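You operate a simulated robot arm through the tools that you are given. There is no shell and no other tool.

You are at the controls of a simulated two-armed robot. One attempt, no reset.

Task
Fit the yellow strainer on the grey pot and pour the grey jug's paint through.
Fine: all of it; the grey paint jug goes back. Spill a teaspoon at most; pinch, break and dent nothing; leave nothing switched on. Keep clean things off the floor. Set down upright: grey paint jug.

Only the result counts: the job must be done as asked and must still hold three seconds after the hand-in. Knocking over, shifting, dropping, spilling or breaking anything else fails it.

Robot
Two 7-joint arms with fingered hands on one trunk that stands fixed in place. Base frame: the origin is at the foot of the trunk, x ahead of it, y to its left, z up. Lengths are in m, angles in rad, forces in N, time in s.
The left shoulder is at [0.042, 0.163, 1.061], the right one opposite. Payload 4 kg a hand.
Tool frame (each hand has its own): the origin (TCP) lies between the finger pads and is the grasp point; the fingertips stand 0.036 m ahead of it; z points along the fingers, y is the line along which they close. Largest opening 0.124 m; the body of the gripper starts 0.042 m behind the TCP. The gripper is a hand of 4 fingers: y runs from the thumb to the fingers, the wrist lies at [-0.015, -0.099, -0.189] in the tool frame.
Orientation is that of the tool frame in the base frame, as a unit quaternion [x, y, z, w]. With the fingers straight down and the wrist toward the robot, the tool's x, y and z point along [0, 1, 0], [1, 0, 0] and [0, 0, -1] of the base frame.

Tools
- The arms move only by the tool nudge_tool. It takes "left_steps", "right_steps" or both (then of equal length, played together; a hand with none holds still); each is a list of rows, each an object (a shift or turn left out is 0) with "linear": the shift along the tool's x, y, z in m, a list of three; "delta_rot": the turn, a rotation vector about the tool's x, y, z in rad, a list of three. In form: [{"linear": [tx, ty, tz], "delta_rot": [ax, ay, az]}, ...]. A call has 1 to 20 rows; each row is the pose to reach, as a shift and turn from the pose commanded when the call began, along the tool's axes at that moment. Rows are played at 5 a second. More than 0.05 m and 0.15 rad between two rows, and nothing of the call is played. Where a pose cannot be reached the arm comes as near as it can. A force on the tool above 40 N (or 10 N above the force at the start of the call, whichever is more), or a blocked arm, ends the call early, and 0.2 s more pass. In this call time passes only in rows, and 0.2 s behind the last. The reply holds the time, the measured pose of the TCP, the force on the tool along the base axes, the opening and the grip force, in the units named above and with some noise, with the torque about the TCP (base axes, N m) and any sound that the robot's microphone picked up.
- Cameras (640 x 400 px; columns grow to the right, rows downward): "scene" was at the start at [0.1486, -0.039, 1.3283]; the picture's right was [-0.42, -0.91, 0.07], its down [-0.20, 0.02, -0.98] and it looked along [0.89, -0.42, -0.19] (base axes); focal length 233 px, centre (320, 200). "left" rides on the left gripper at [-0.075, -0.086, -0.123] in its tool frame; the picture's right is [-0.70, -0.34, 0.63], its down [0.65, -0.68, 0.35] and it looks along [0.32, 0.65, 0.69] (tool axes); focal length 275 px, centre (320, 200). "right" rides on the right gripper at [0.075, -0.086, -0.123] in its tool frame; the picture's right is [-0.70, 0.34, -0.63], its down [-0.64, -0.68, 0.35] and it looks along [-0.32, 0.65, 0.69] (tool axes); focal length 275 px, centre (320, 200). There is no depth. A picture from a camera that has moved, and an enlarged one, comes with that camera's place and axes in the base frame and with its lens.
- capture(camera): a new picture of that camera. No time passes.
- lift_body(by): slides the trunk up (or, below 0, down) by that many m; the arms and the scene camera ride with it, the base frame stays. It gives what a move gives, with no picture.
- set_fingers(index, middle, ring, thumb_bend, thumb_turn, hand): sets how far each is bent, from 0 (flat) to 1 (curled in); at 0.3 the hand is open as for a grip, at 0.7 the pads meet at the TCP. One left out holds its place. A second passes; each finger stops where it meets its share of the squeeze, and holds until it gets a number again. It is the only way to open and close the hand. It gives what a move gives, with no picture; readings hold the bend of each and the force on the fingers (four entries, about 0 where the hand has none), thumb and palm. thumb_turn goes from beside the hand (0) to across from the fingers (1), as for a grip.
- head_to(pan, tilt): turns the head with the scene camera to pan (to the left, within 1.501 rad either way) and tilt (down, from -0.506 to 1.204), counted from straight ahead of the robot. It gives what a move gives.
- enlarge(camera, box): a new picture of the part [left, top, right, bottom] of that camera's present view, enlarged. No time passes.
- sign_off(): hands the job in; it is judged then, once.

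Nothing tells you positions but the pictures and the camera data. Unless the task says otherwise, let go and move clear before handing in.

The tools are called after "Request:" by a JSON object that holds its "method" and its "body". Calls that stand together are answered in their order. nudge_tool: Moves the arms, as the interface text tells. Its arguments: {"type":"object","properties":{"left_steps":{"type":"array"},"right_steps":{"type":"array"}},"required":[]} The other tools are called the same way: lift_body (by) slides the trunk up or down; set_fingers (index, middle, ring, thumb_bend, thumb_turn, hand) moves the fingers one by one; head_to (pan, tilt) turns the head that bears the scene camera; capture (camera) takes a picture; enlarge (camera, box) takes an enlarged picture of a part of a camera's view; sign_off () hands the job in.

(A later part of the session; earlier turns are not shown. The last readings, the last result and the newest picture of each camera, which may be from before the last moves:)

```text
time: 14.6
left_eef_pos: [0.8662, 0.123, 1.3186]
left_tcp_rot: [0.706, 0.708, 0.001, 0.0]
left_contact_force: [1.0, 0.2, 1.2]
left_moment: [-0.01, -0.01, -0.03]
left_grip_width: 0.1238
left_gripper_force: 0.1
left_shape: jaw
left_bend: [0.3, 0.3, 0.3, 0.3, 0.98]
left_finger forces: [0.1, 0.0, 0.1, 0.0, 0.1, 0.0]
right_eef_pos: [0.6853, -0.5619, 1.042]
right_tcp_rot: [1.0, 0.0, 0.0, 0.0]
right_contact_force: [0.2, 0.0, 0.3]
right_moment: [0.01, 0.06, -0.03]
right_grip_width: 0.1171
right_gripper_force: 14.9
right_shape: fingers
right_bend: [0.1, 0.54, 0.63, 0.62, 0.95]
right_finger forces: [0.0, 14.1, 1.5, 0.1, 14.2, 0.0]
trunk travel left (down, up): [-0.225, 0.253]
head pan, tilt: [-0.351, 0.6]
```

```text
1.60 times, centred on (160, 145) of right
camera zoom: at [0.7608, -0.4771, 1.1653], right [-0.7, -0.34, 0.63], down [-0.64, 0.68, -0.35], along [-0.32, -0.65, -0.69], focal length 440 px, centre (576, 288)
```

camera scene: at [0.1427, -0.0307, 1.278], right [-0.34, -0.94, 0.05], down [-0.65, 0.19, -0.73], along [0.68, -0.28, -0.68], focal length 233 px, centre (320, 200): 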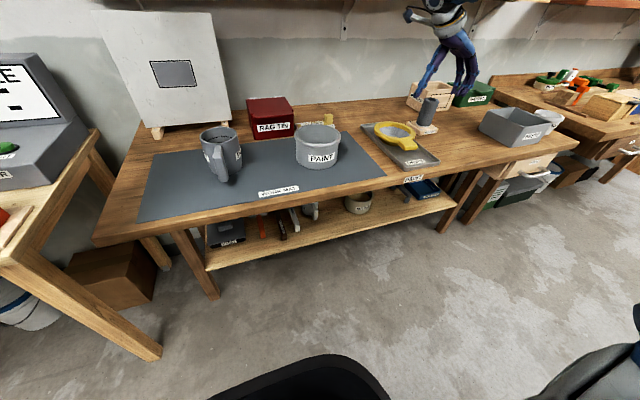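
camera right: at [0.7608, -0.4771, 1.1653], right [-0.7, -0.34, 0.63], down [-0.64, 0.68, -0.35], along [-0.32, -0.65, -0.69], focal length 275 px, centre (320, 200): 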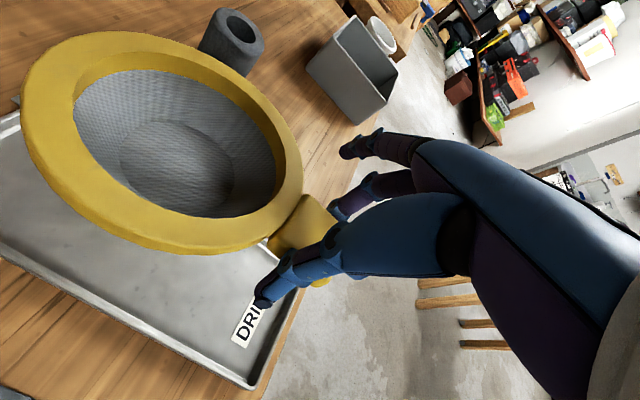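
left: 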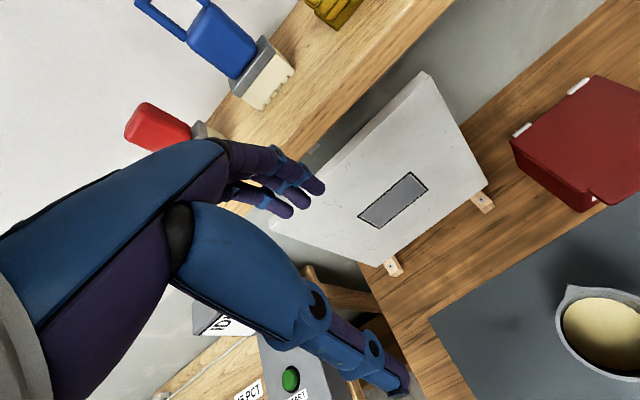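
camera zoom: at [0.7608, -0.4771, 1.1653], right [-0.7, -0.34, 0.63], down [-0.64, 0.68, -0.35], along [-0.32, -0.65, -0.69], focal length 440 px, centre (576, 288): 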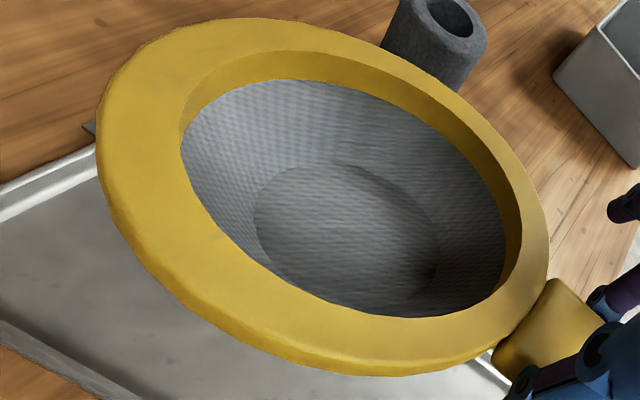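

The strainer is steady in the grip: ring centre now about 0.10 m ahead and 0.03 m right of the TCP, drooping about 7°. I'll level it by pitching the tool and carry it over toward the pot at height, then re-measure.

Request:
{"method": "nudge_tool", "body": {"right_steps": [{"linear": [-0.0026, -0.0238, -0.0002], "delta_rot": [0, 0.0086, 0]}, {"linear": [-0.0051, -0.0476, -0.0004], "delta_rot": [0, 0.0171, 0]}, {"linear": [-0.0077, -0.0715, -0.0006], "delta_rot": [0, 0.0257, 0]}, {"linear": [-0.0103, -0.0953, -0.0009], "delta_rot": [0, 0.0343, 0]}, {"linear": [-0.0129, -0.1191, -0.0011], "delta_rot": [0, 0.0429, 0]}, {"linear": [-0.0154, -0.1429, -0.0013], "delta_rot": [0, 0.0514, 0]}, {"linear": [-0.018, -0.1668, -0.0015], "delta_rot": [0, 0.06, 0]}, {"linear": [-0.0206, -0.1906, -0.0017], "delta_rot": [0, 0.0686, 0]}, {"linear": [-0.0231, -0.2144, -0.0019], "delta_rot": [0, 0.0771, 0]}, {"linear": [-0.0257, -0.2382, -0.0021], "delta_rot": [0, 0.0857, 0]}, {"linear": [-0.0283, -0.262, -0.0024], "delta_rot": [0, 0.0943, 0]}, {"linear": [-0.0309, -0.2859, -0.0026], "delta_rot": [0, 0.1029, 0]}, {"linear": [-0.0334, -0.3097, -0.0028], "delta_rot": [0, 0.1114, 0]}, {"linear": [-0.036, -0.3335, -0.003], "delta_rot": [0, 0.12, 0]}]}}

Request:
{"method": "capture", "body": {"camera": "right"}}

Request:
{"method": "capture", "body": {"camera": "scene"}}

```text
time: 17.6
left_eef_pos: [0.8669, 0.1231, 1.3175]
left_tcp_rot: [0.708, 0.707, 0.0, -0.001]
left_contact_force: [0.2, 1.0, 0.8]
left_moment: [0.0, 0.08, 0.02]
left_grip_width: 0.1236
left_gripper_force: 0.0
left_shape: jaw
left_bend: [0.3, 0.3, 0.3, 0.3, 0.98]
left_finger forces: [0.0, 0.1, 0.0, 0.0, 0.0, 0.0]
right_eef_pos: [0.6503, -0.2316, 1.0431]
right_tcp_rot: [0.998, 0.0, 0.059, -0.001]
right_contact_force: [0.3, 0.5, 0.0]
right_moment: [0.01, 0.08, 0.0]
right_grip_width: 0.1167
right_gripper_force: 15.0
right_shape: fingers
right_bend: [0.1, 0.54, 0.64, 0.62, 0.95]
right_finger forces: [0.1, 14.1, 1.2, 0.0, 13.9, 0.0]
trunk travel left (down, up): [-0.225, 0.253]
head pan, tilt: [-0.351, 0.6]
```

```text
taken
camera right: at [0.7099, -0.1464, 1.1754], right [-0.77, -0.34, 0.55], down [-0.6, 0.68, -0.42], along [-0.23, -0.65, -0.72], focal length 275 px, centre (320, 200)
```

right: 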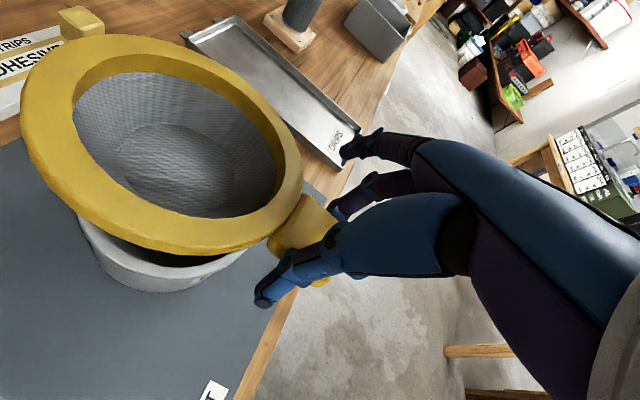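

```text
taken
camera scene: at [0.1419, -0.0304, 1.2782], right [-0.34, -0.94, 0.05], down [-0.65, 0.19, -0.73], along [0.68, -0.28, -0.68], focal length 233 px, centre (320, 200)
```

scene: 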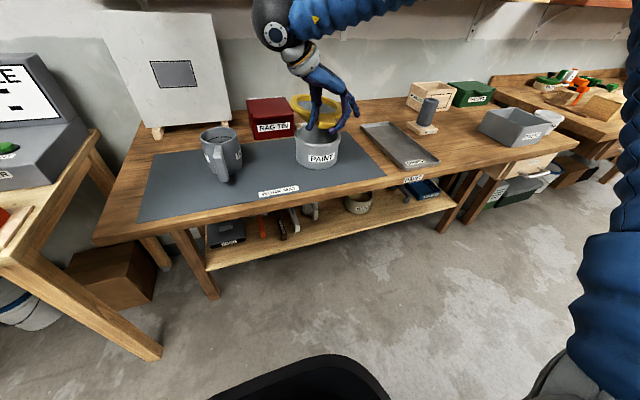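

Request:
{"method": "enlarge", "body": {"camera": "scene", "box": [260, 70, 380, 180]}}

Request:
{"method": "enlarge", "body": {"camera": "right", "box": [0, 20, 320, 310]}}

Request:
{"method": "capture", "body": {"camera": "left"}}

```text
3.64 times, centred on (320, 125) of scene
camera zoom: at [0.1419, -0.0304, 1.2782], right [-0.34, -0.94, 0.05], down [-0.65, 0.19, -0.73], along [0.68, -0.28, -0.68], focal length 849 px, centre (320, 473)
```

zoom: 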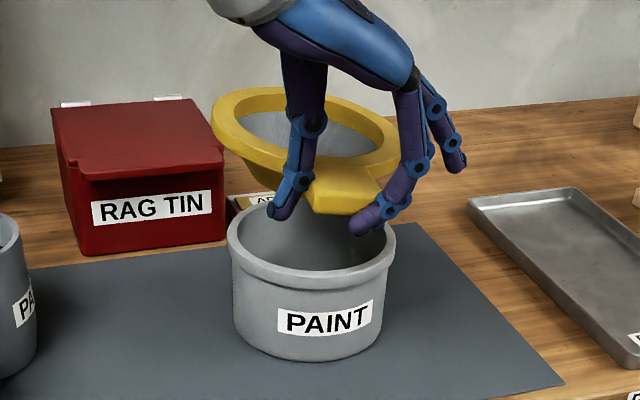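

```text
1.38 times, centred on (160, 165) of right
camera zoom: at [0.7099, -0.1464, 1.1754], right [-0.77, -0.34, 0.55], down [-0.6, 0.68, -0.42], along [-0.23, -0.65, -0.72], focal length 380 px, centre (541, 248)
```

zoom: 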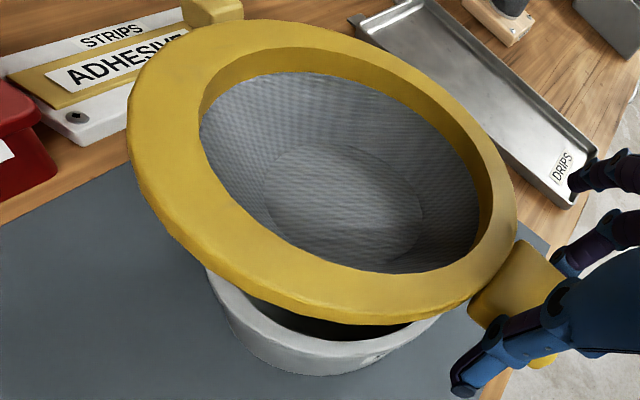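

```text
taken
camera left: at [0.7827, 0.0472, 1.4379], right [-0.34, -0.7, -0.63], down [-0.68, 0.65, -0.35], along [0.65, 0.31, -0.69], focal length 275 px, centre (320, 200)
```

left: 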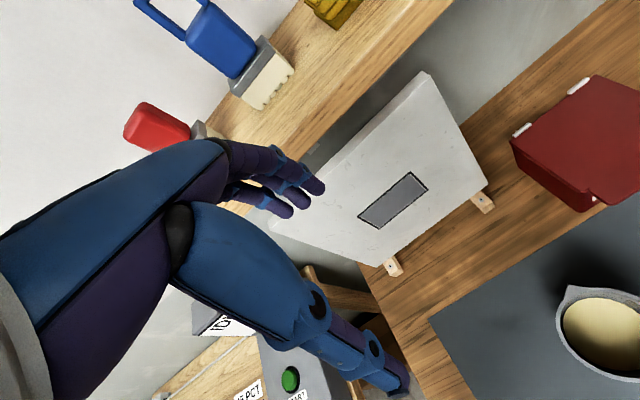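

The wrist view puts the ring centre near (0.7545, -0.262, 1.027), with the pot rim centre estimated at (0.750, -0.2585). For a second viewpoint I'll bring the left hand back and yaw it so its camera looks at the pot; this also readies it for the jug.

Request:
{"method": "nudge_tool", "body": {"left_steps": [{"linear": [0.0064, -0.0222, 0.0056], "delta_rot": [0, 0, 0.1309]}, {"linear": [0.0128, -0.0443, 0.0112], "delta_rot": [0, 0, 0.2618]}, {"linear": [0.0193, -0.0665, 0.0168], "delta_rot": [0, 0, 0.3927]}, {"linear": [0.0257, -0.0887, 0.0223], "delta_rot": [0, 0, 0.5236]}, {"linear": [0.0321, -0.1108, 0.0279], "delta_rot": [0, 0, 0.6545]}, {"linear": [0.0385, -0.133, 0.0335], "delta_rot": [0, 0, 0.7854]}, {"linear": [0.0449, -0.1552, 0.0391], "delta_rot": [0, 0, 0.9163]}, {"linear": [0.0513, -0.1773, 0.0447], "delta_rot": [0, 0, 1.0472]}, {"linear": [0.0578, -0.1995, 0.0503], "delta_rot": [0, 0, 1.1781]}, {"linear": [0.0642, -0.2217, 0.0558], "delta_rot": [0, 0, 1.309]}, {"linear": [0.0706, -0.2438, 0.0614], "delta_rot": [0, 0, 1.4399]}, {"linear": [0.077, -0.266, 0.067], "delta_rot": [0, 0, 1.5708]}]}}

Request:
{"method": "capture", "body": {"camera": "left"}}

Request:
{"method": "capture", "body": {"camera": "scene"}}

```text
time: 20.2
left_eef_pos: [0.6023, 0.2016, 1.2494]
left_tcp_rot: [1.0, -0.001, 0.0, 0.0]
left_contact_force: [-0.3, -0.4, 0.3]
left_moment: [0.0, 0.01, -0.01]
left_grip_width: 0.1237
left_gripper_force: 0.0
left_shape: jaw
left_bend: [0.3, 0.3, 0.3, 0.3, 0.98]
left_finger forces: [0.0, 0.1, 0.0, 0.0, 0.0, 0.0]
right_eef_pos: [0.6492, -0.2318, 1.0447]
right_tcp_rot: [0.998, 0.0, 0.06, 0.0]
right_contact_force: [0.1, 0.4, -0.6]
right_moment: [0.01, 0.03, 0.02]
right_grip_width: 0.1169
right_gripper_force: 14.3
right_shape: fingers
right_bend: [0.1, 0.54, 0.64, 0.62, 0.95]
right_finger forces: [0.1, 14.0, 1.3, 0.0, 13.9, 0.0]
trunk travel left (down, up): [-0.225, 0.253]
head pan, tilt: [-0.351, 0.6]
```

```text
taken
camera left: at [0.5288, 0.2863, 1.371], right [-0.7, 0.34, -0.63], down [0.65, 0.68, -0.35], along [0.31, -0.65, -0.69], focal length 275 px, centre (320, 200)
```

left: 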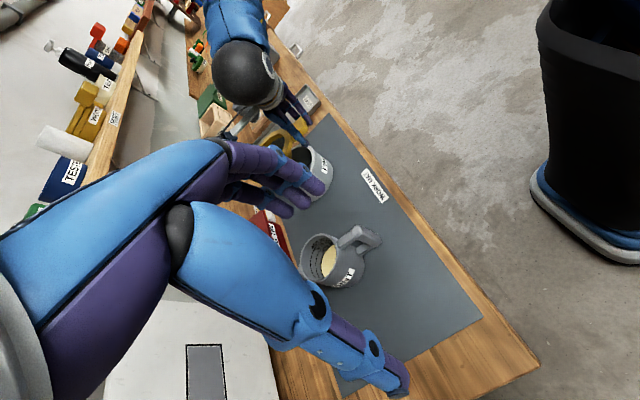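

```text
taken
camera scene: at [0.1411, -0.0302, 1.2784], right [-0.34, -0.94, 0.05], down [-0.65, 0.19, -0.73], along [0.68, -0.28, -0.68], focal length 233 px, centre (320, 200)
```

scene: 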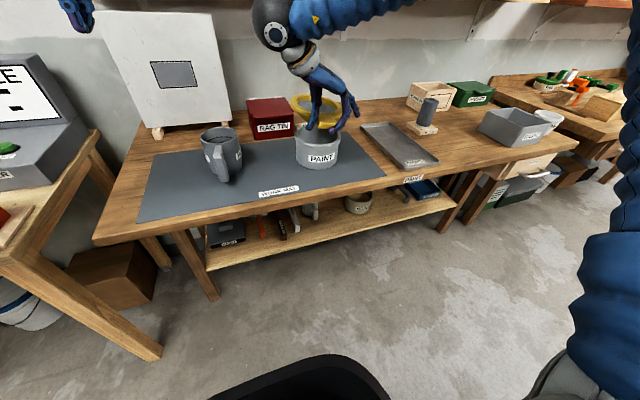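

Request:
{"method": "nudge_tool", "body": {"left_steps": [{"linear": [0.02, 0, -0.01], "delta_rot": [0, 0, -0.12]}, {"linear": [0.04, 0, -0.02], "delta_rot": [0, 0, -0.24]}, {"linear": [0.05, 0, -0.03], "delta_rot": [0, 0, -0.36]}]}}

Request:
{"method": "capture", "body": {"camera": "left"}}

```text
time: 21.0
left_eef_pos: [0.6529, 0.2005, 1.281]
left_tcp_rot: [0.984, 0.179, 0.0, 0.0]
left_contact_force: [-0.1, 0.5, -0.6]
left_moment: [-0.02, -0.04, -0.02]
left_grip_width: 0.1239
left_gripper_force: 0.1
left_shape: jaw
left_bend: [0.3, 0.3, 0.3, 0.3, 0.98]
left_finger forces: [0.0, 0.0, 0.0, 0.0, 0.0, 0.0]
right_eef_pos: [0.6489, -0.2316, 1.0447]
right_tcp_rot: [0.998, 0.0, 0.061, 0.0]
right_contact_force: [0.0, 0.6, -1.4]
right_moment: [-0.03, 0.06, 0.02]
right_grip_width: 0.1165
right_gripper_force: 14.8
right_shape: fingers
right_bend: [0.1, 0.54, 0.64, 0.62, 0.95]
right_finger forces: [0.0, 13.9, 1.3, 0.0, 13.9, 0.0]
trunk travel left (down, up): [-0.225, 0.253]
head pan, tilt: [-0.351, 0.6]
```

```text
taken
camera left: at [0.5518, 0.2535, 1.4025], right [-0.77, 0.07, -0.63], down [0.36, 0.87, -0.35], along [0.52, -0.5, -0.69], focal length 275 px, centre (320, 200)
```

left: 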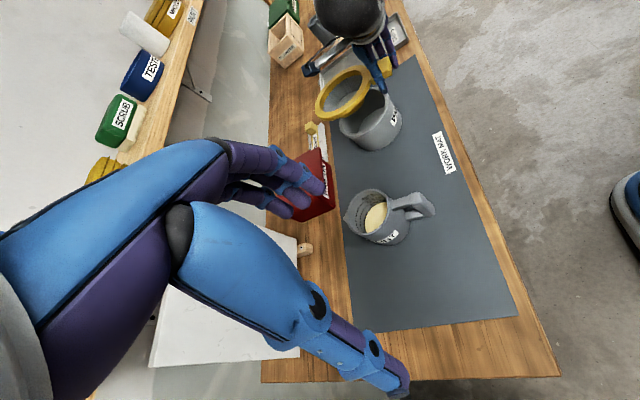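

Good: the left wrist camera now sees pot, strainer and jug together. I'll zoom in to triangulate.

Request:
{"method": "enlarge", "body": {"camera": "left", "box": [300, 50, 428, 160]}}

Request:
{"method": "enlarge", "body": {"camera": "left", "box": [330, 170, 458, 260]}}

```text
3.64 times, centred on (364, 105) of left
camera zoom: at [0.5518, 0.2535, 1.4025], right [-0.77, 0.07, -0.63], down [0.36, 0.87, -0.35], along [0.52, -0.5, -0.69], focal length 1001 px, centre (160, 546)
```

zoom: 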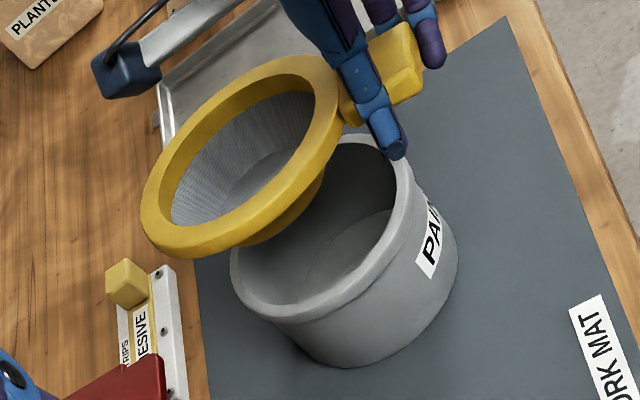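

```text
4.44 times, centred on (394, 215) of left
camera zoom: at [0.5518, 0.2535, 1.4025], right [-0.77, 0.07, -0.63], down [0.36, 0.87, -0.35], along [0.52, -0.5, -0.69], focal length 1224 px, centre (-9, 133)
```

zoom: 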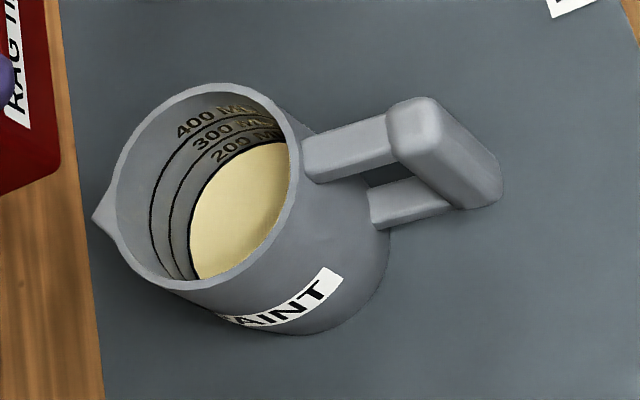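

Request:
{"method": "enlarge", "body": {"camera": "left", "box": [308, 55, 388, 125]}}

Request:
{"method": "enlarge", "body": {"camera": "scene", "box": [280, 80, 360, 130]}}

```text
5.71 times, centred on (348, 90) of left
camera zoom: at [0.5518, 0.2535, 1.4025], right [-0.77, 0.07, -0.63], down [0.36, 0.87, -0.35], along [0.52, -0.5, -0.69], focal length 1573 px, centre (160, 829)
```

zoom: 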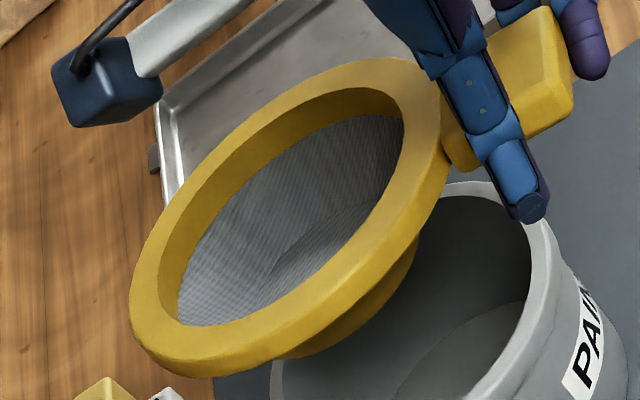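

```text
8.00 times, centred on (320, 105) of scene
camera zoom: at [0.1408, -0.0305, 1.2785], right [-0.34, -0.94, 0.05], down [-0.65, 0.19, -0.73], along [0.68, -0.28, -0.68], focal length 1868 px, centre (320, 960)
```

zoom: 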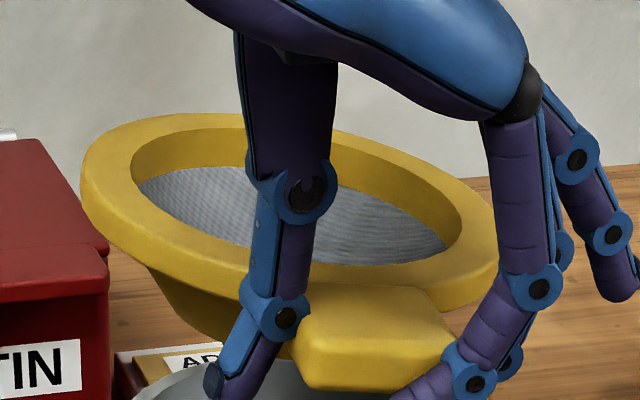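

Both side views show the strainer also rolled about 6° with its right side low. I'll roll the right hand -0.1 rad about its x axis to level it and compare again.

Request:
{"method": "nudge_tool", "body": {"right_steps": [{"linear": [0, 0, 0], "delta_rot": [-0.05, 0, 0]}, {"linear": [0, 0, 0], "delta_rot": [-0.1, 0, 0]}]}}

Request:
{"method": "enlarge", "body": {"camera": "left", "box": [308, 55, 388, 125]}}

Request:
{"method": "enlarge", "body": {"camera": "scene", "box": [260, 70, 380, 180]}}

Request:
{"method": "capture", "body": {"camera": "right"}}

```text
time: 21.6
left_eef_pos: [0.6526, 0.2009, 1.2803]
left_tcp_rot: [0.984, 0.178, 0.0, 0.0]
left_contact_force: [-0.2, -0.4, -0.5]
left_moment: [-0.01, -0.02, -0.01]
left_grip_width: 0.1235
left_gripper_force: 0.0
left_shape: jaw
left_bend: [0.3, 0.3, 0.3, 0.3, 0.98]
left_finger forces: [0.0, 0.1, 0.0, 0.1, 0.0, 0.0]
right_eef_pos: [0.6509, -0.2318, 1.0434]
right_tcp_rot: [0.997, -0.003, 0.06, 0.05]
right_contact_force: [0.1, 0.2, -1.3]
right_moment: [0.05, 0.07, 0.0]
right_grip_width: 0.1165
right_gripper_force: 14.4
right_shape: fingers
right_bend: [0.1, 0.54, 0.64, 0.62, 0.95]
right_finger forces: [0.0, 13.9, 1.3, 0.0, 13.9, 0.1]
trunk travel left (down, up): [-0.225, 0.253]
head pan, tilt: [-0.351, 0.6]
```

```text
5.71 times, centred on (348, 90) of left
camera zoom: at [0.553, 0.2535, 1.4018], right [-0.77, 0.07, -0.63], down [0.36, 0.86, -0.35], along [0.52, -0.5, -0.69], focal length 1573 px, centre (160, 829)
```

zoom: 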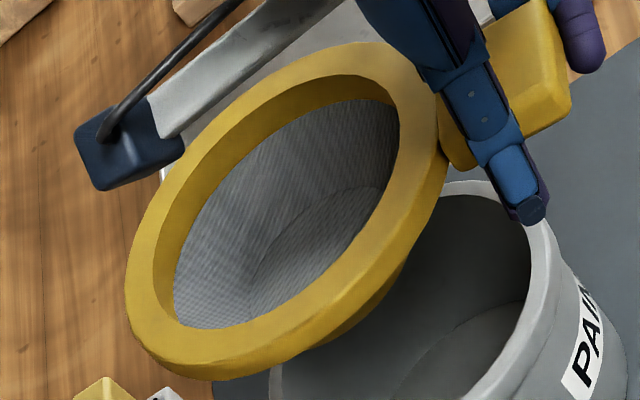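

```text
3.64 times, centred on (320, 125) of scene
camera zoom: at [0.1417, -0.0305, 1.2783], right [-0.34, -0.94, 0.05], down [-0.65, 0.19, -0.73], along [0.68, -0.28, -0.68], focal length 849 px, centre (320, 473)
```

zoom: 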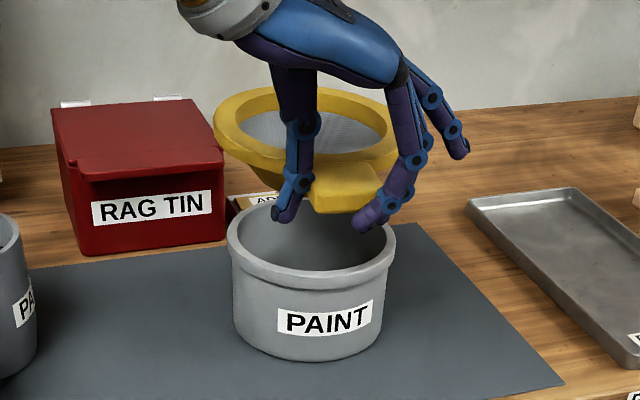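

```text
taken
camera right: at [0.7114, -0.1341, 1.1662], right [-0.77, -0.27, 0.58], down [-0.59, 0.64, -0.49], along [-0.24, -0.72, -0.66], focal length 275 px, centre (320, 200)
```

right: 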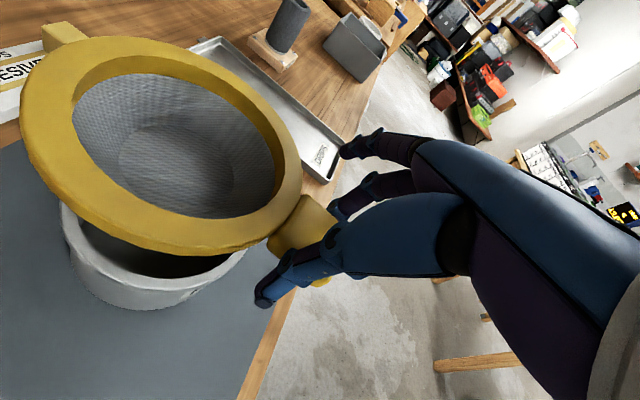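

Request:
{"method": "enlarge", "body": {"camera": "right", "box": [0, 20, 320, 270]}}

Request:
{"method": "enlarge", "body": {"camera": "scene", "box": [280, 80, 360, 130]}}

```text
1.60 times, centred on (160, 145) of right
camera zoom: at [0.7114, -0.1341, 1.1662], right [-0.77, -0.27, 0.58], down [-0.59, 0.64, -0.49], along [-0.24, -0.72, -0.66], focal length 440 px, centre (576, 288)
```

zoom: 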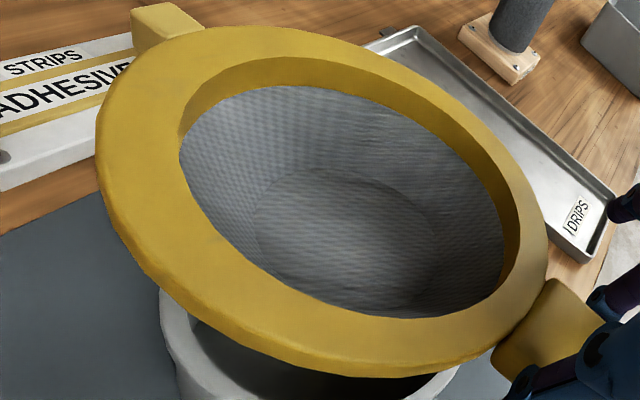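

```text
8.00 times, centred on (320, 105) of scene
camera zoom: at [0.1417, -0.0305, 1.2783], right [-0.34, -0.94, 0.05], down [-0.65, 0.19, -0.73], along [0.68, -0.28, -0.68], focal length 1868 px, centre (320, 960)
```

zoom: 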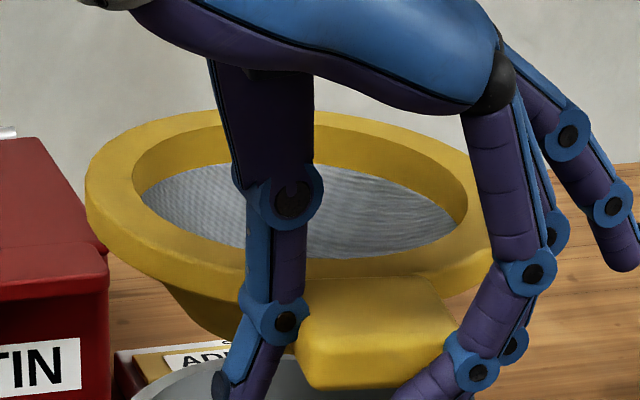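

Views from scene and left now suggest a residual tilt (far side ~0.07 rad up, right side ~0.08 rad low). I'll apply that correction with a 2–3 mm shift and recheck.

Request:
{"method": "nudge_tool", "body": {"right_steps": [{"linear": [0.001, -0.0015, 0], "delta_rot": [-0.04, -0.035, 0]}, {"linear": [0.002, -0.003, 0], "delta_rot": [-0.08, -0.07, 0]}]}}

Request:
{"method": "enlarge", "body": {"camera": "left", "box": [300, 50, 428, 160]}}

Request:
{"method": "enlarge", "body": {"camera": "scene", "box": [260, 70, 380, 180]}}

```text
time: 22.2
left_eef_pos: [0.6519, 0.1996, 1.2817]
left_tcp_rot: [0.984, 0.179, 0.001, 0.0]
left_contact_force: [-0.3, 0.4, -0.7]
left_moment: [-0.04, 0.03, -0.01]
left_grip_width: 0.1238
left_gripper_force: 0.2
left_shape: jaw
left_bend: [0.3, 0.3, 0.3, 0.3, 0.98]
left_finger forces: [0.1, 0.0, 0.0, 0.0, 0.0, 0.1]
right_eef_pos: [0.6523, -0.2314, 1.0441]
right_tcp_rot: [0.996, -0.007, 0.025, 0.086]
right_contact_force: [-0.6, -0.4, -0.5]
right_moment: [0.03, 0.07, -0.01]
right_grip_width: 0.1167
right_gripper_force: 14.6
right_shape: fingers
right_bend: [0.1, 0.54, 0.64, 0.62, 0.95]
right_finger forces: [0.0, 14.0, 1.3, 0.1, 13.9, 0.1]
right hand out of reach, approached as far as the arm can: row 2
trunk travel left (down, up): [-0.225, 0.253]
head pan, tilt: [-0.351, 0.6]
```

```text
3.64 times, centred on (364, 105) of left
camera zoom: at [0.5526, 0.2534, 1.402], right [-0.77, 0.07, -0.63], down [0.36, 0.86, -0.35], along [0.52, -0.5, -0.69], focal length 1001 px, centre (160, 546)
```

zoom: 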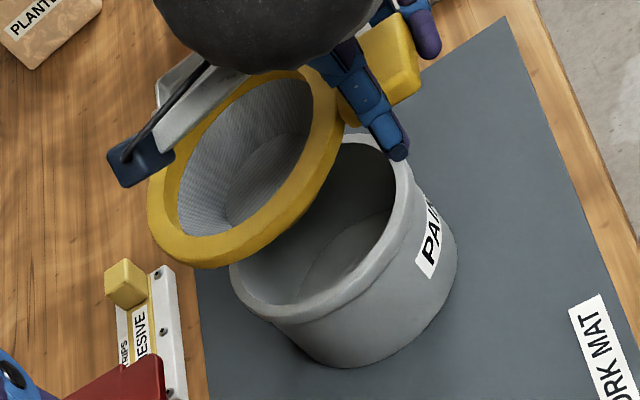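

```text
3.64 times, centred on (320, 125) of scene
camera zoom: at [0.1413, -0.0305, 1.2784], right [-0.34, -0.94, 0.05], down [-0.65, 0.19, -0.73], along [0.68, -0.28, -0.68], focal length 849 px, centre (320, 473)
```

zoom: 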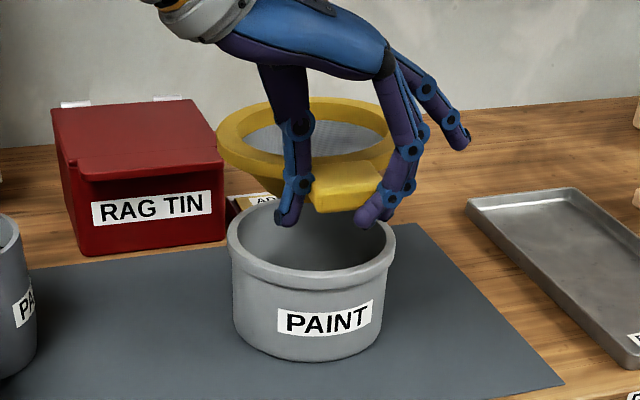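

The strainer now looks level. Scene and left views both suggest it sits 6–10 mm too far left of the pot; I'll check against the right wrist view before shifting.

Request:
{"method": "enlarge", "body": {"camera": "right", "box": [0, 40, 320, 340]}}

Request:
{"method": "enlarge", "body": {"camera": "scene", "box": [280, 80, 360, 160]}}

```text
1.33 times, centred on (160, 190) of right
camera zoom: at [0.7217, -0.1262, 1.1545], right [-0.73, -0.22, 0.65], down [-0.61, 0.62, -0.49], along [-0.29, -0.76, -0.58], focal length 367 px, centre (533, 213)
```

zoom: 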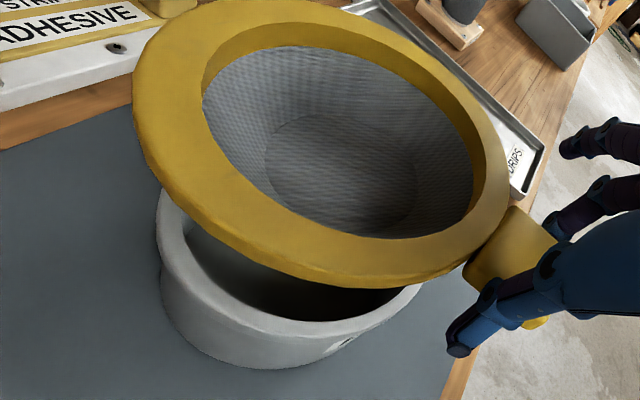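

```text
5.00 times, centred on (320, 120) of scene
camera zoom: at [0.1413, -0.0305, 1.2784], right [-0.34, -0.94, 0.05], down [-0.65, 0.19, -0.73], along [0.68, -0.28, -0.68], focal length 1167 px, centre (320, 600)
```

zoom: 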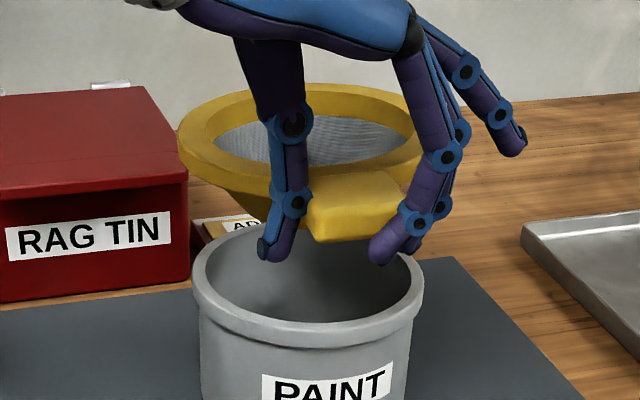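

Averaging three views, the ring should shift about 3 mm back and 6 mm right. I'll do that while lowering 45 mm, still above the rim.

Request:
{"method": "nudge_tool", "body": {"right_steps": [{"linear": [-0.0015, 0.0014, 0.0115]}, {"linear": [-0.0028, 0.0018, 0.0228]}, {"linear": [-0.0041, 0.0, 0.034]}, {"linear": [-0.0052, -0.0018, 0.0452]}]}}

Request:
{"method": "enlarge", "body": {"camera": "left", "box": [300, 50, 428, 160]}}

Request:
{"method": "enlarge", "body": {"camera": "scene", "box": [280, 80, 360, 160]}}

Request:
{"method": "enlarge", "body": {"camera": "right", "box": [0, 40, 320, 340]}}

```text
time: 23.2
left_eef_pos: [0.6519, 0.2004, 1.2806]
left_tcp_rot: [0.984, 0.179, 0.001, 0.001]
left_contact_force: [-0.1, 0.0, 0.2]
left_moment: [0.0, 0.01, -0.02]
left_grip_width: 0.1237
left_gripper_force: 0.1
left_shape: jaw
left_bend: [0.3, 0.3, 0.3, 0.3, 0.98]
left_finger forces: [0.1, 0.1, 0.0, 0.1, 0.0, 0.1]
right_eef_pos: [0.6492, -0.2383, 0.9972]
right_tcp_rot: [0.996, -0.007, 0.024, 0.09]
right_contact_force: [-0.4, 0.4, -0.9]
right_moment: [0.03, 0.05, 0.03]
right_grip_width: 0.1165
right_gripper_force: 14.2
right_shape: fingers
right_bend: [0.1, 0.54, 0.64, 0.62, 0.95]
right_finger forces: [0.0, 14.0, 1.1, 0.0, 13.9, 0.0]
trunk travel left (down, up): [-0.225, 0.253]
head pan, tilt: [-0.351, 0.6]
```

```text
3.64 times, centred on (364, 105) of left
camera zoom: at [0.5528, 0.2536, 1.4018], right [-0.77, 0.07, -0.63], down [0.36, 0.86, -0.35], along [0.52, -0.5, -0.69], focal length 1001 px, centre (160, 546)
```

zoom: 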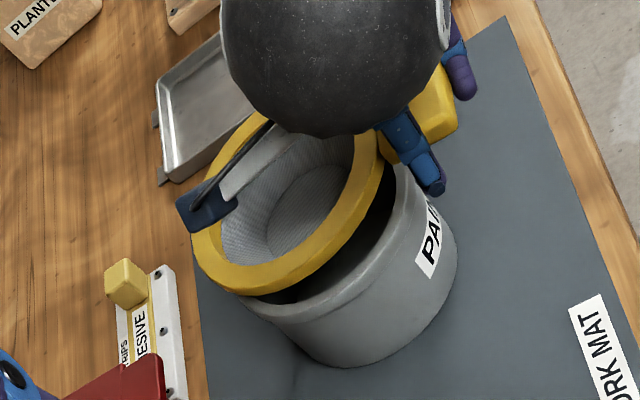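

```text
5.00 times, centred on (320, 120) of scene
camera zoom: at [0.1415, -0.0305, 1.2783], right [-0.34, -0.94, 0.05], down [-0.65, 0.19, -0.73], along [0.68, -0.28, -0.68], focal length 1167 px, centre (320, 600)
```

zoom: 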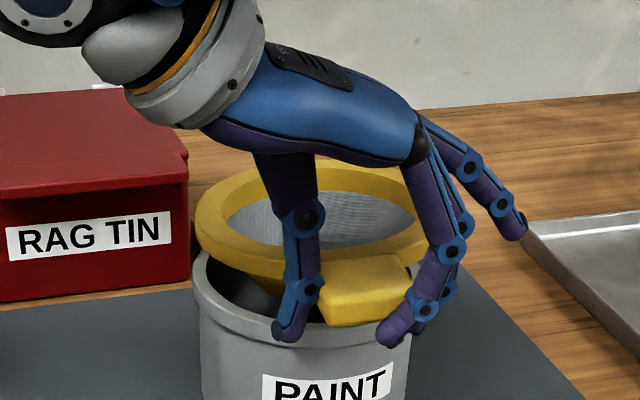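

```text
1.33 times, centred on (160, 190) of right
camera zoom: at [0.7197, -0.1333, 1.1079], right [-0.73, -0.21, 0.65], down [-0.61, 0.62, -0.49], along [-0.29, -0.76, -0.58], focal length 367 px, centre (533, 213)
```

zoom: 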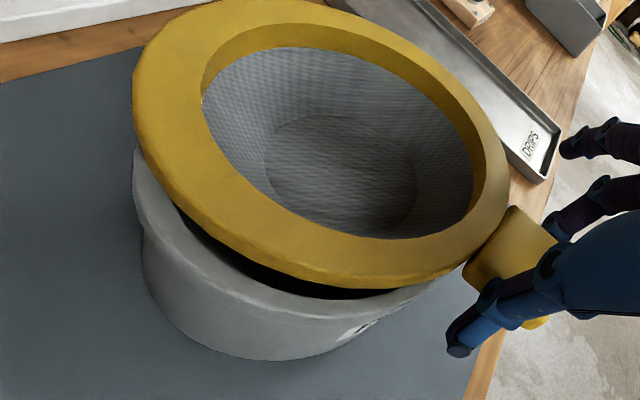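

The ring looks centred over the pot to within a few mm. I lower 14 mm more and watch the force.

Request:
{"method": "nudge_tool", "body": {"right_steps": [{"linear": [-0.0004, -0.0012, 0.007]}, {"linear": [-0.0008, -0.0024, 0.0138]}]}}

Request:
{"method": "enlarge", "body": {"camera": "left", "box": [300, 50, 428, 160]}}

Request:
{"method": "enlarge", "body": {"camera": "scene", "box": [280, 80, 360, 160]}}

```text
time: 23.8
left_eef_pos: [0.6514, 0.2001, 1.282]
left_tcp_rot: [0.984, 0.18, 0.0, 0.0]
left_contact_force: [0.2, -0.3, 0.2]
left_moment: [0.01, 0.01, 0.03]
left_grip_width: 0.1237
left_gripper_force: 0.1
left_shape: jaw
left_bend: [0.3, 0.3, 0.3, 0.3, 0.98]
left_finger forces: [0.0, 0.0, 0.0, 0.0, 0.0, 0.1]
right_eef_pos: [0.6486, -0.2376, 0.9856]
right_tcp_rot: [0.996, -0.006, 0.025, 0.09]
right_contact_force: [-0.8, -0.2, -1.8]
right_moment: [-0.01, 0.04, -0.01]
right_grip_width: 0.1168
right_gripper_force: 14.8
right_shape: fingers
right_bend: [0.1, 0.54, 0.64, 0.62, 0.95]
right_finger forces: [0.0, 14.0, 1.3, 0.0, 13.9, 0.1]
trunk travel left (down, up): [-0.225, 0.253]
head pan, tilt: [-0.351, 0.6]
```

```text
3.64 times, centred on (364, 105) of left
camera zoom: at [0.5526, 0.2536, 1.4019], right [-0.77, 0.07, -0.63], down [0.36, 0.86, -0.35], along [0.52, -0.5, -0.69], focal length 1001 px, centre (160, 546)
```

zoom: 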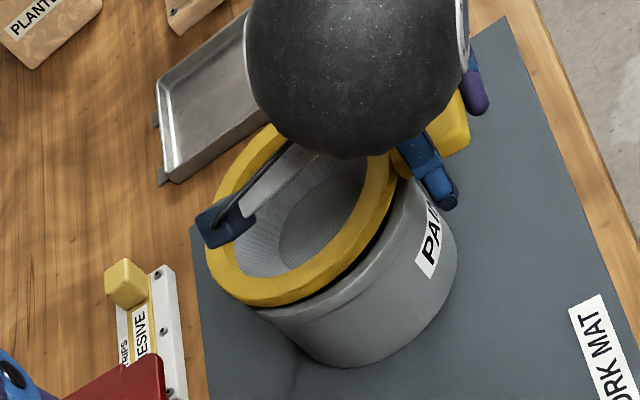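

```text
5.00 times, centred on (320, 120) of scene
camera zoom: at [0.1414, -0.0304, 1.2784], right [-0.34, -0.94, 0.05], down [-0.65, 0.19, -0.73], along [0.68, -0.28, -0.68], focal length 1167 px, centre (320, 600)
```

zoom: 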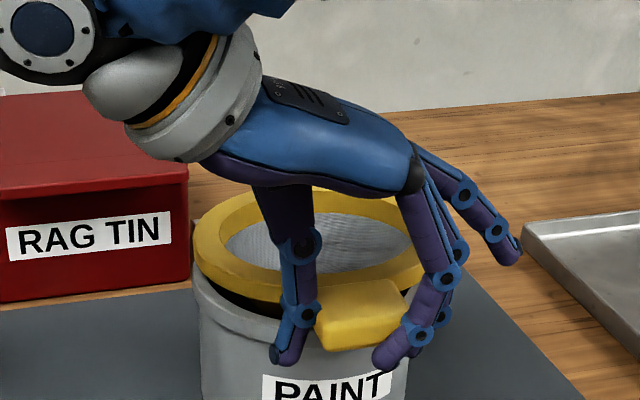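

Request:
{"method": "nudge_tool", "body": {"right_steps": [{"linear": [-0.0002, -0.0007, 0.004]}, {"linear": [-0.0004, -0.0014, 0.008]}]}}

Request:
{"method": "enlarge", "body": {"camera": "scene", "box": [280, 80, 360, 160]}}

Request:
{"method": "enlarge", "body": {"camera": "left", "box": [320, 70, 416, 150]}}

```text
time: 24.4
left_eef_pos: [0.6512, 0.2005, 1.2812]
left_tcp_rot: [0.984, 0.179, 0.001, 0.0]
left_contact_force: [-0.6, -0.8, 0.3]
left_moment: [0.01, -0.01, 0.03]
left_grip_width: 0.1238
left_gripper_force: 0.1
left_shape: jaw
left_bend: [0.3, 0.3, 0.3, 0.3, 0.98]
left_finger forces: [0.0, 0.0, 0.0, 0.1, 0.0, 0.0]
right_eef_pos: [0.6495, -0.2375, 0.976]
right_tcp_rot: [0.996, -0.008, 0.024, 0.089]
right_contact_force: [-0.4, 0.4, -0.8]
right_moment: [0.0, 0.06, 0.02]
right_grip_width: 0.1163
right_gripper_force: 14.9
right_shape: fingers
right_bend: [0.1, 0.54, 0.64, 0.62, 0.95]
right_finger forces: [0.0, 14.1, 1.3, 0.0, 13.8, 0.1]
trunk travel left (down, up): [-0.225, 0.253]
head pan, tilt: [-0.351, 0.6]
```

```text
5.00 times, centred on (320, 120) of scene
camera zoom: at [0.1414, -0.0304, 1.2784], right [-0.34, -0.94, 0.05], down [-0.65, 0.19, -0.73], along [0.68, -0.28, -0.68], focal length 1167 px, centre (320, 600)
```

zoom: 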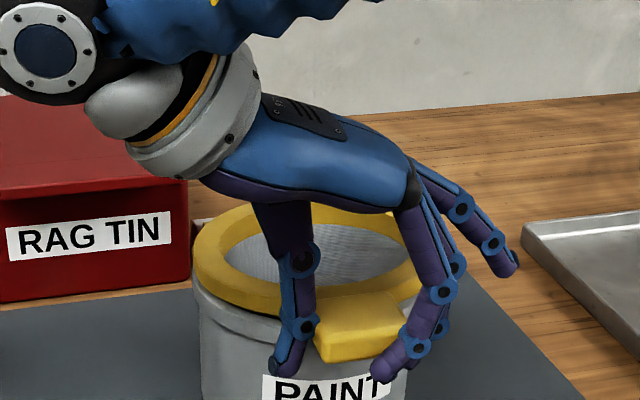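

```text
5.00 times, centred on (368, 110) of left
camera zoom: at [0.5526, 0.2536, 1.402], right [-0.77, 0.07, -0.63], down [0.36, 0.86, -0.35], along [0.52, -0.5, -0.69], focal length 1376 px, centre (80, 650)
```

zoom: 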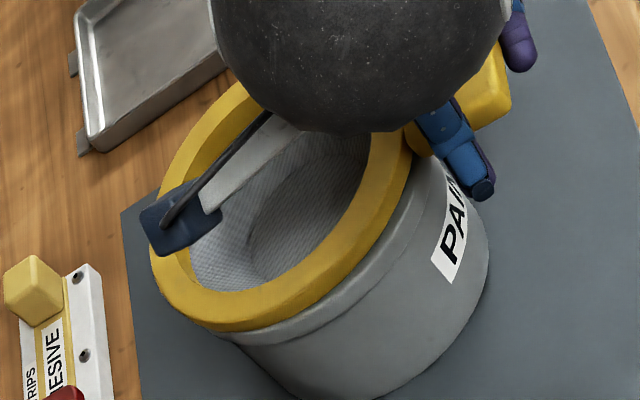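

Request:
{"method": "nudge_tool", "body": {"right_steps": [{"linear": [-0.0002, -0.0007, 0.004]}]}}

Request:
{"method": "nudge_tool", "body": {"right_steps": [{"linear": [-0.0002, -0.0007, 0.004]}]}}

Request:
{"method": "enlarge", "body": {"camera": "left", "box": [320, 70, 416, 150]}}

```text
time: 24.8
left_eef_pos: [0.6521, 0.1998, 1.2806]
left_tcp_rot: [0.984, 0.178, 0.0, 0.0]
left_contact_force: [-0.3, -0.6, 0.2]
left_moment: [0.0, -0.01, 0.02]
left_grip_width: 0.1239
left_gripper_force: 0.1
left_shape: jaw
left_bend: [0.3, 0.3, 0.3, 0.3, 0.98]
left_finger forces: [0.1, 0.1, 0.1, 0.0, 0.0, 0.0]
right_eef_pos: [0.6479, -0.2376, 0.9721]
right_tcp_rot: [0.996, -0.008, 0.025, 0.089]
right_contact_force: [-1.1, 0.4, -0.7]
right_moment: [0.06, -0.03, 0.01]
right_grip_width: 0.1166
right_gripper_force: 15.0
right_shape: fingers
right_bend: [0.1, 0.54, 0.64, 0.62, 0.95]
right_finger forces: [0.1, 13.9, 1.3, 0.0, 13.9, 0.0]
trunk travel left (down, up): [-0.225, 0.253]
head pan, tilt: [-0.351, 0.6]
```

```text
time: 25.2
left_eef_pos: [0.652, 0.2004, 1.2806]
left_tcp_rot: [0.984, 0.178, 0.0, 0.0]
left_contact_force: [0.2, -0.1, -0.9]
left_moment: [0.02, -0.01, 0.02]
left_grip_width: 0.1235
left_gripper_force: 0.1
left_shape: jaw
left_bend: [0.3, 0.3, 0.3, 0.3, 0.98]
left_finger forces: [0.1, 0.0, 0.0, 0.0, 0.0, 0.0]
right_eef_pos: [0.6487, -0.2374, 0.968]
right_tcp_rot: [0.996, -0.008, 0.024, 0.089]
right_contact_force: [-1.0, -0.1, 0.6]
right_moment: [0.09, -0.1, 0.04]
right_grip_width: 0.116
right_gripper_force: 14.8
right_shape: fingers
right_bend: [0.1, 0.54, 0.64, 0.62, 0.96]
right_finger forces: [0.0, 14.5, 1.5, 0.0, 14.1, 0.0]
trunk travel left (down, up): [-0.225, 0.253]
head pan, tilt: [-0.351, 0.6]
```

```text
5.00 times, centred on (368, 110) of left
camera zoom: at [0.5527, 0.2536, 1.4019], right [-0.77, 0.07, -0.63], down [0.36, 0.86, -0.35], along [0.52, -0.5, -0.69], focal length 1376 px, centre (80, 650)
```

zoom: 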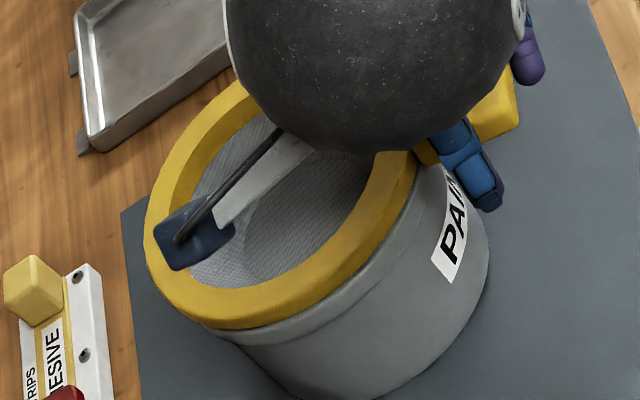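

The ring's far side is touching the rim (small moment change). A little further down, then release.

Request:
{"method": "nudge_tool", "body": {"right_steps": [{"linear": [-0.0002, -0.0005, 0.003]}]}}

Request:
{"method": "enlarge", "body": {"camera": "left", "box": [320, 70, 416, 150]}}

Request:
{"method": "enlarge", "body": {"camera": "scene", "box": [280, 80, 360, 160]}}

Request:
{"method": "capture", "body": {"camera": "right"}}

```text
time: 25.6
left_eef_pos: [0.6523, 0.2001, 1.2795]
left_tcp_rot: [0.984, 0.179, 0.0, -0.001]
left_contact_force: [-0.1, 0.5, 0.4]
left_moment: [0.01, -0.02, -0.01]
left_grip_width: 0.1235
left_gripper_force: 0.2
left_shape: jaw
left_bend: [0.3, 0.3, 0.3, 0.3, 0.98]
left_finger forces: [0.0, 0.0, 0.0, 0.1, 0.0, 0.0]
right_eef_pos: [0.6497, -0.2361, 0.966]
right_tcp_rot: [0.996, -0.007, 0.025, 0.089]
right_contact_force: [-0.9, 0.4, 5.5]
right_moment: [0.09, -0.11, 0.05]
right_grip_width: 0.1159
right_gripper_force: 14.9
right_shape: fingers
right_bend: [0.1, 0.54, 0.64, 0.62, 0.96]
right_finger forces: [0.0, 13.8, 2.0, 0.0, 14.4, 0.0]
trunk travel left (down, up): [-0.225, 0.253]
head pan, tilt: [-0.351, 0.6]
```

```text
5.00 times, centred on (368, 110) of left
camera zoom: at [0.5521, 0.2538, 1.4022], right [-0.77, 0.07, -0.63], down [0.36, 0.86, -0.35], along [0.52, -0.5, -0.69], focal length 1376 px, centre (80, 650)
```

zoom: 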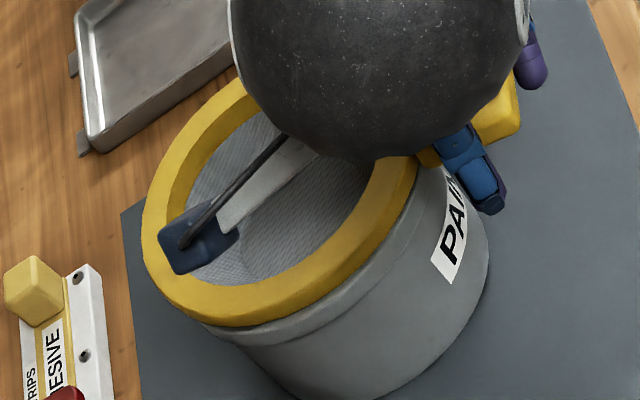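

```text
5.00 times, centred on (320, 120) of scene
camera zoom: at [0.141, -0.0302, 1.2785], right [-0.34, -0.94, 0.05], down [-0.65, 0.19, -0.73], along [0.68, -0.28, -0.68], focal length 1167 px, centre (320, 600)
```

zoom: 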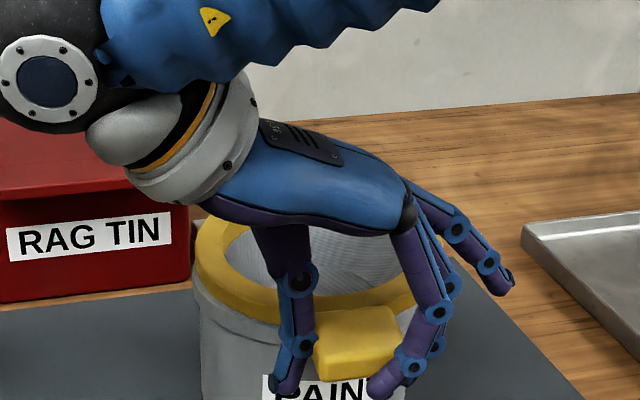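

```text
taken
camera right: at [0.7194, -0.1311, 1.0761], right [-0.73, -0.21, 0.65], down [-0.61, 0.62, -0.49], along [-0.29, -0.76, -0.58], focal length 275 px, centre (320, 200)
```

right: 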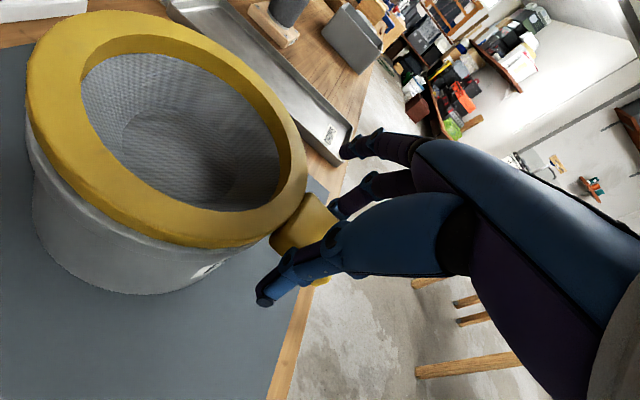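

The ring is on the rim with 5.5 N of support. Now I open the fingers gently.

Request:
{"method": "set_fingers", "body": {"hand": "right", "middle": 0.5, "ring": 0.5, "thumb_bend": 0.5}}

Request:
{"method": "enlarge", "body": {"camera": "left", "box": [320, 70, 416, 150]}}

Request:
{"method": "enlarge", "body": {"camera": "right", "box": [0, 0, 360, 310]}}

```text
time: 26.6
left_eef_pos: [0.6523, 0.2007, 1.2814]
left_tcp_rot: [0.984, 0.178, 0.0, 0.0]
left_contact_force: [-0.1, -0.6, 0.4]
left_moment: [0.01, 0.0, 0.02]
left_grip_width: 0.1239
left_gripper_force: 0.0
left_shape: jaw
left_bend: [0.3, 0.3, 0.3, 0.3, 0.98]
left_finger forces: [0.0, 0.1, 0.1, 0.1, 0.0, 0.0]
right_eef_pos: [0.6494, -0.2362, 0.9658]
right_tcp_rot: [0.996, -0.008, 0.023, 0.089]
right_contact_force: [0.8, 0.5, 0.1]
right_moment: [0.01, -0.03, 0.01]
right_grip_width: 0.1302
right_gripper_force: 0.1
right_shape: fingers
right_bend: [0.1, 0.5, 0.5, 0.5, 0.97]
right_finger forces: [0.0, 0.2, 0.0, 0.0, 0.0, 0.0]
trunk travel left (down, up): [-0.225, 0.253]
head pan, tilt: [-0.351, 0.6]
```

```text
5.00 times, centred on (368, 110) of left
camera zoom: at [0.5526, 0.2536, 1.402], right [-0.77, 0.07, -0.63], down [0.36, 0.86, -0.35], along [0.52, -0.5, -0.69], focal length 1376 px, centre (80, 650)
```

zoom: 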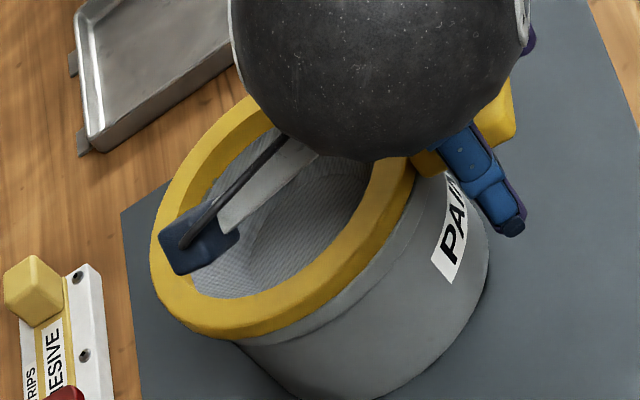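

```text
1.29 times, centred on (180, 155) of right
camera zoom: at [0.7197, -0.1313, 1.0754], right [-0.73, -0.21, 0.65], down [-0.61, 0.62, -0.49], along [-0.29, -0.76, -0.58], focal length 355 px, centre (501, 258)
```

zoom: 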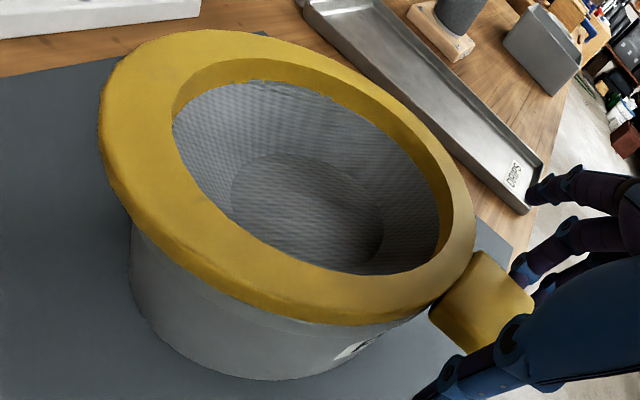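

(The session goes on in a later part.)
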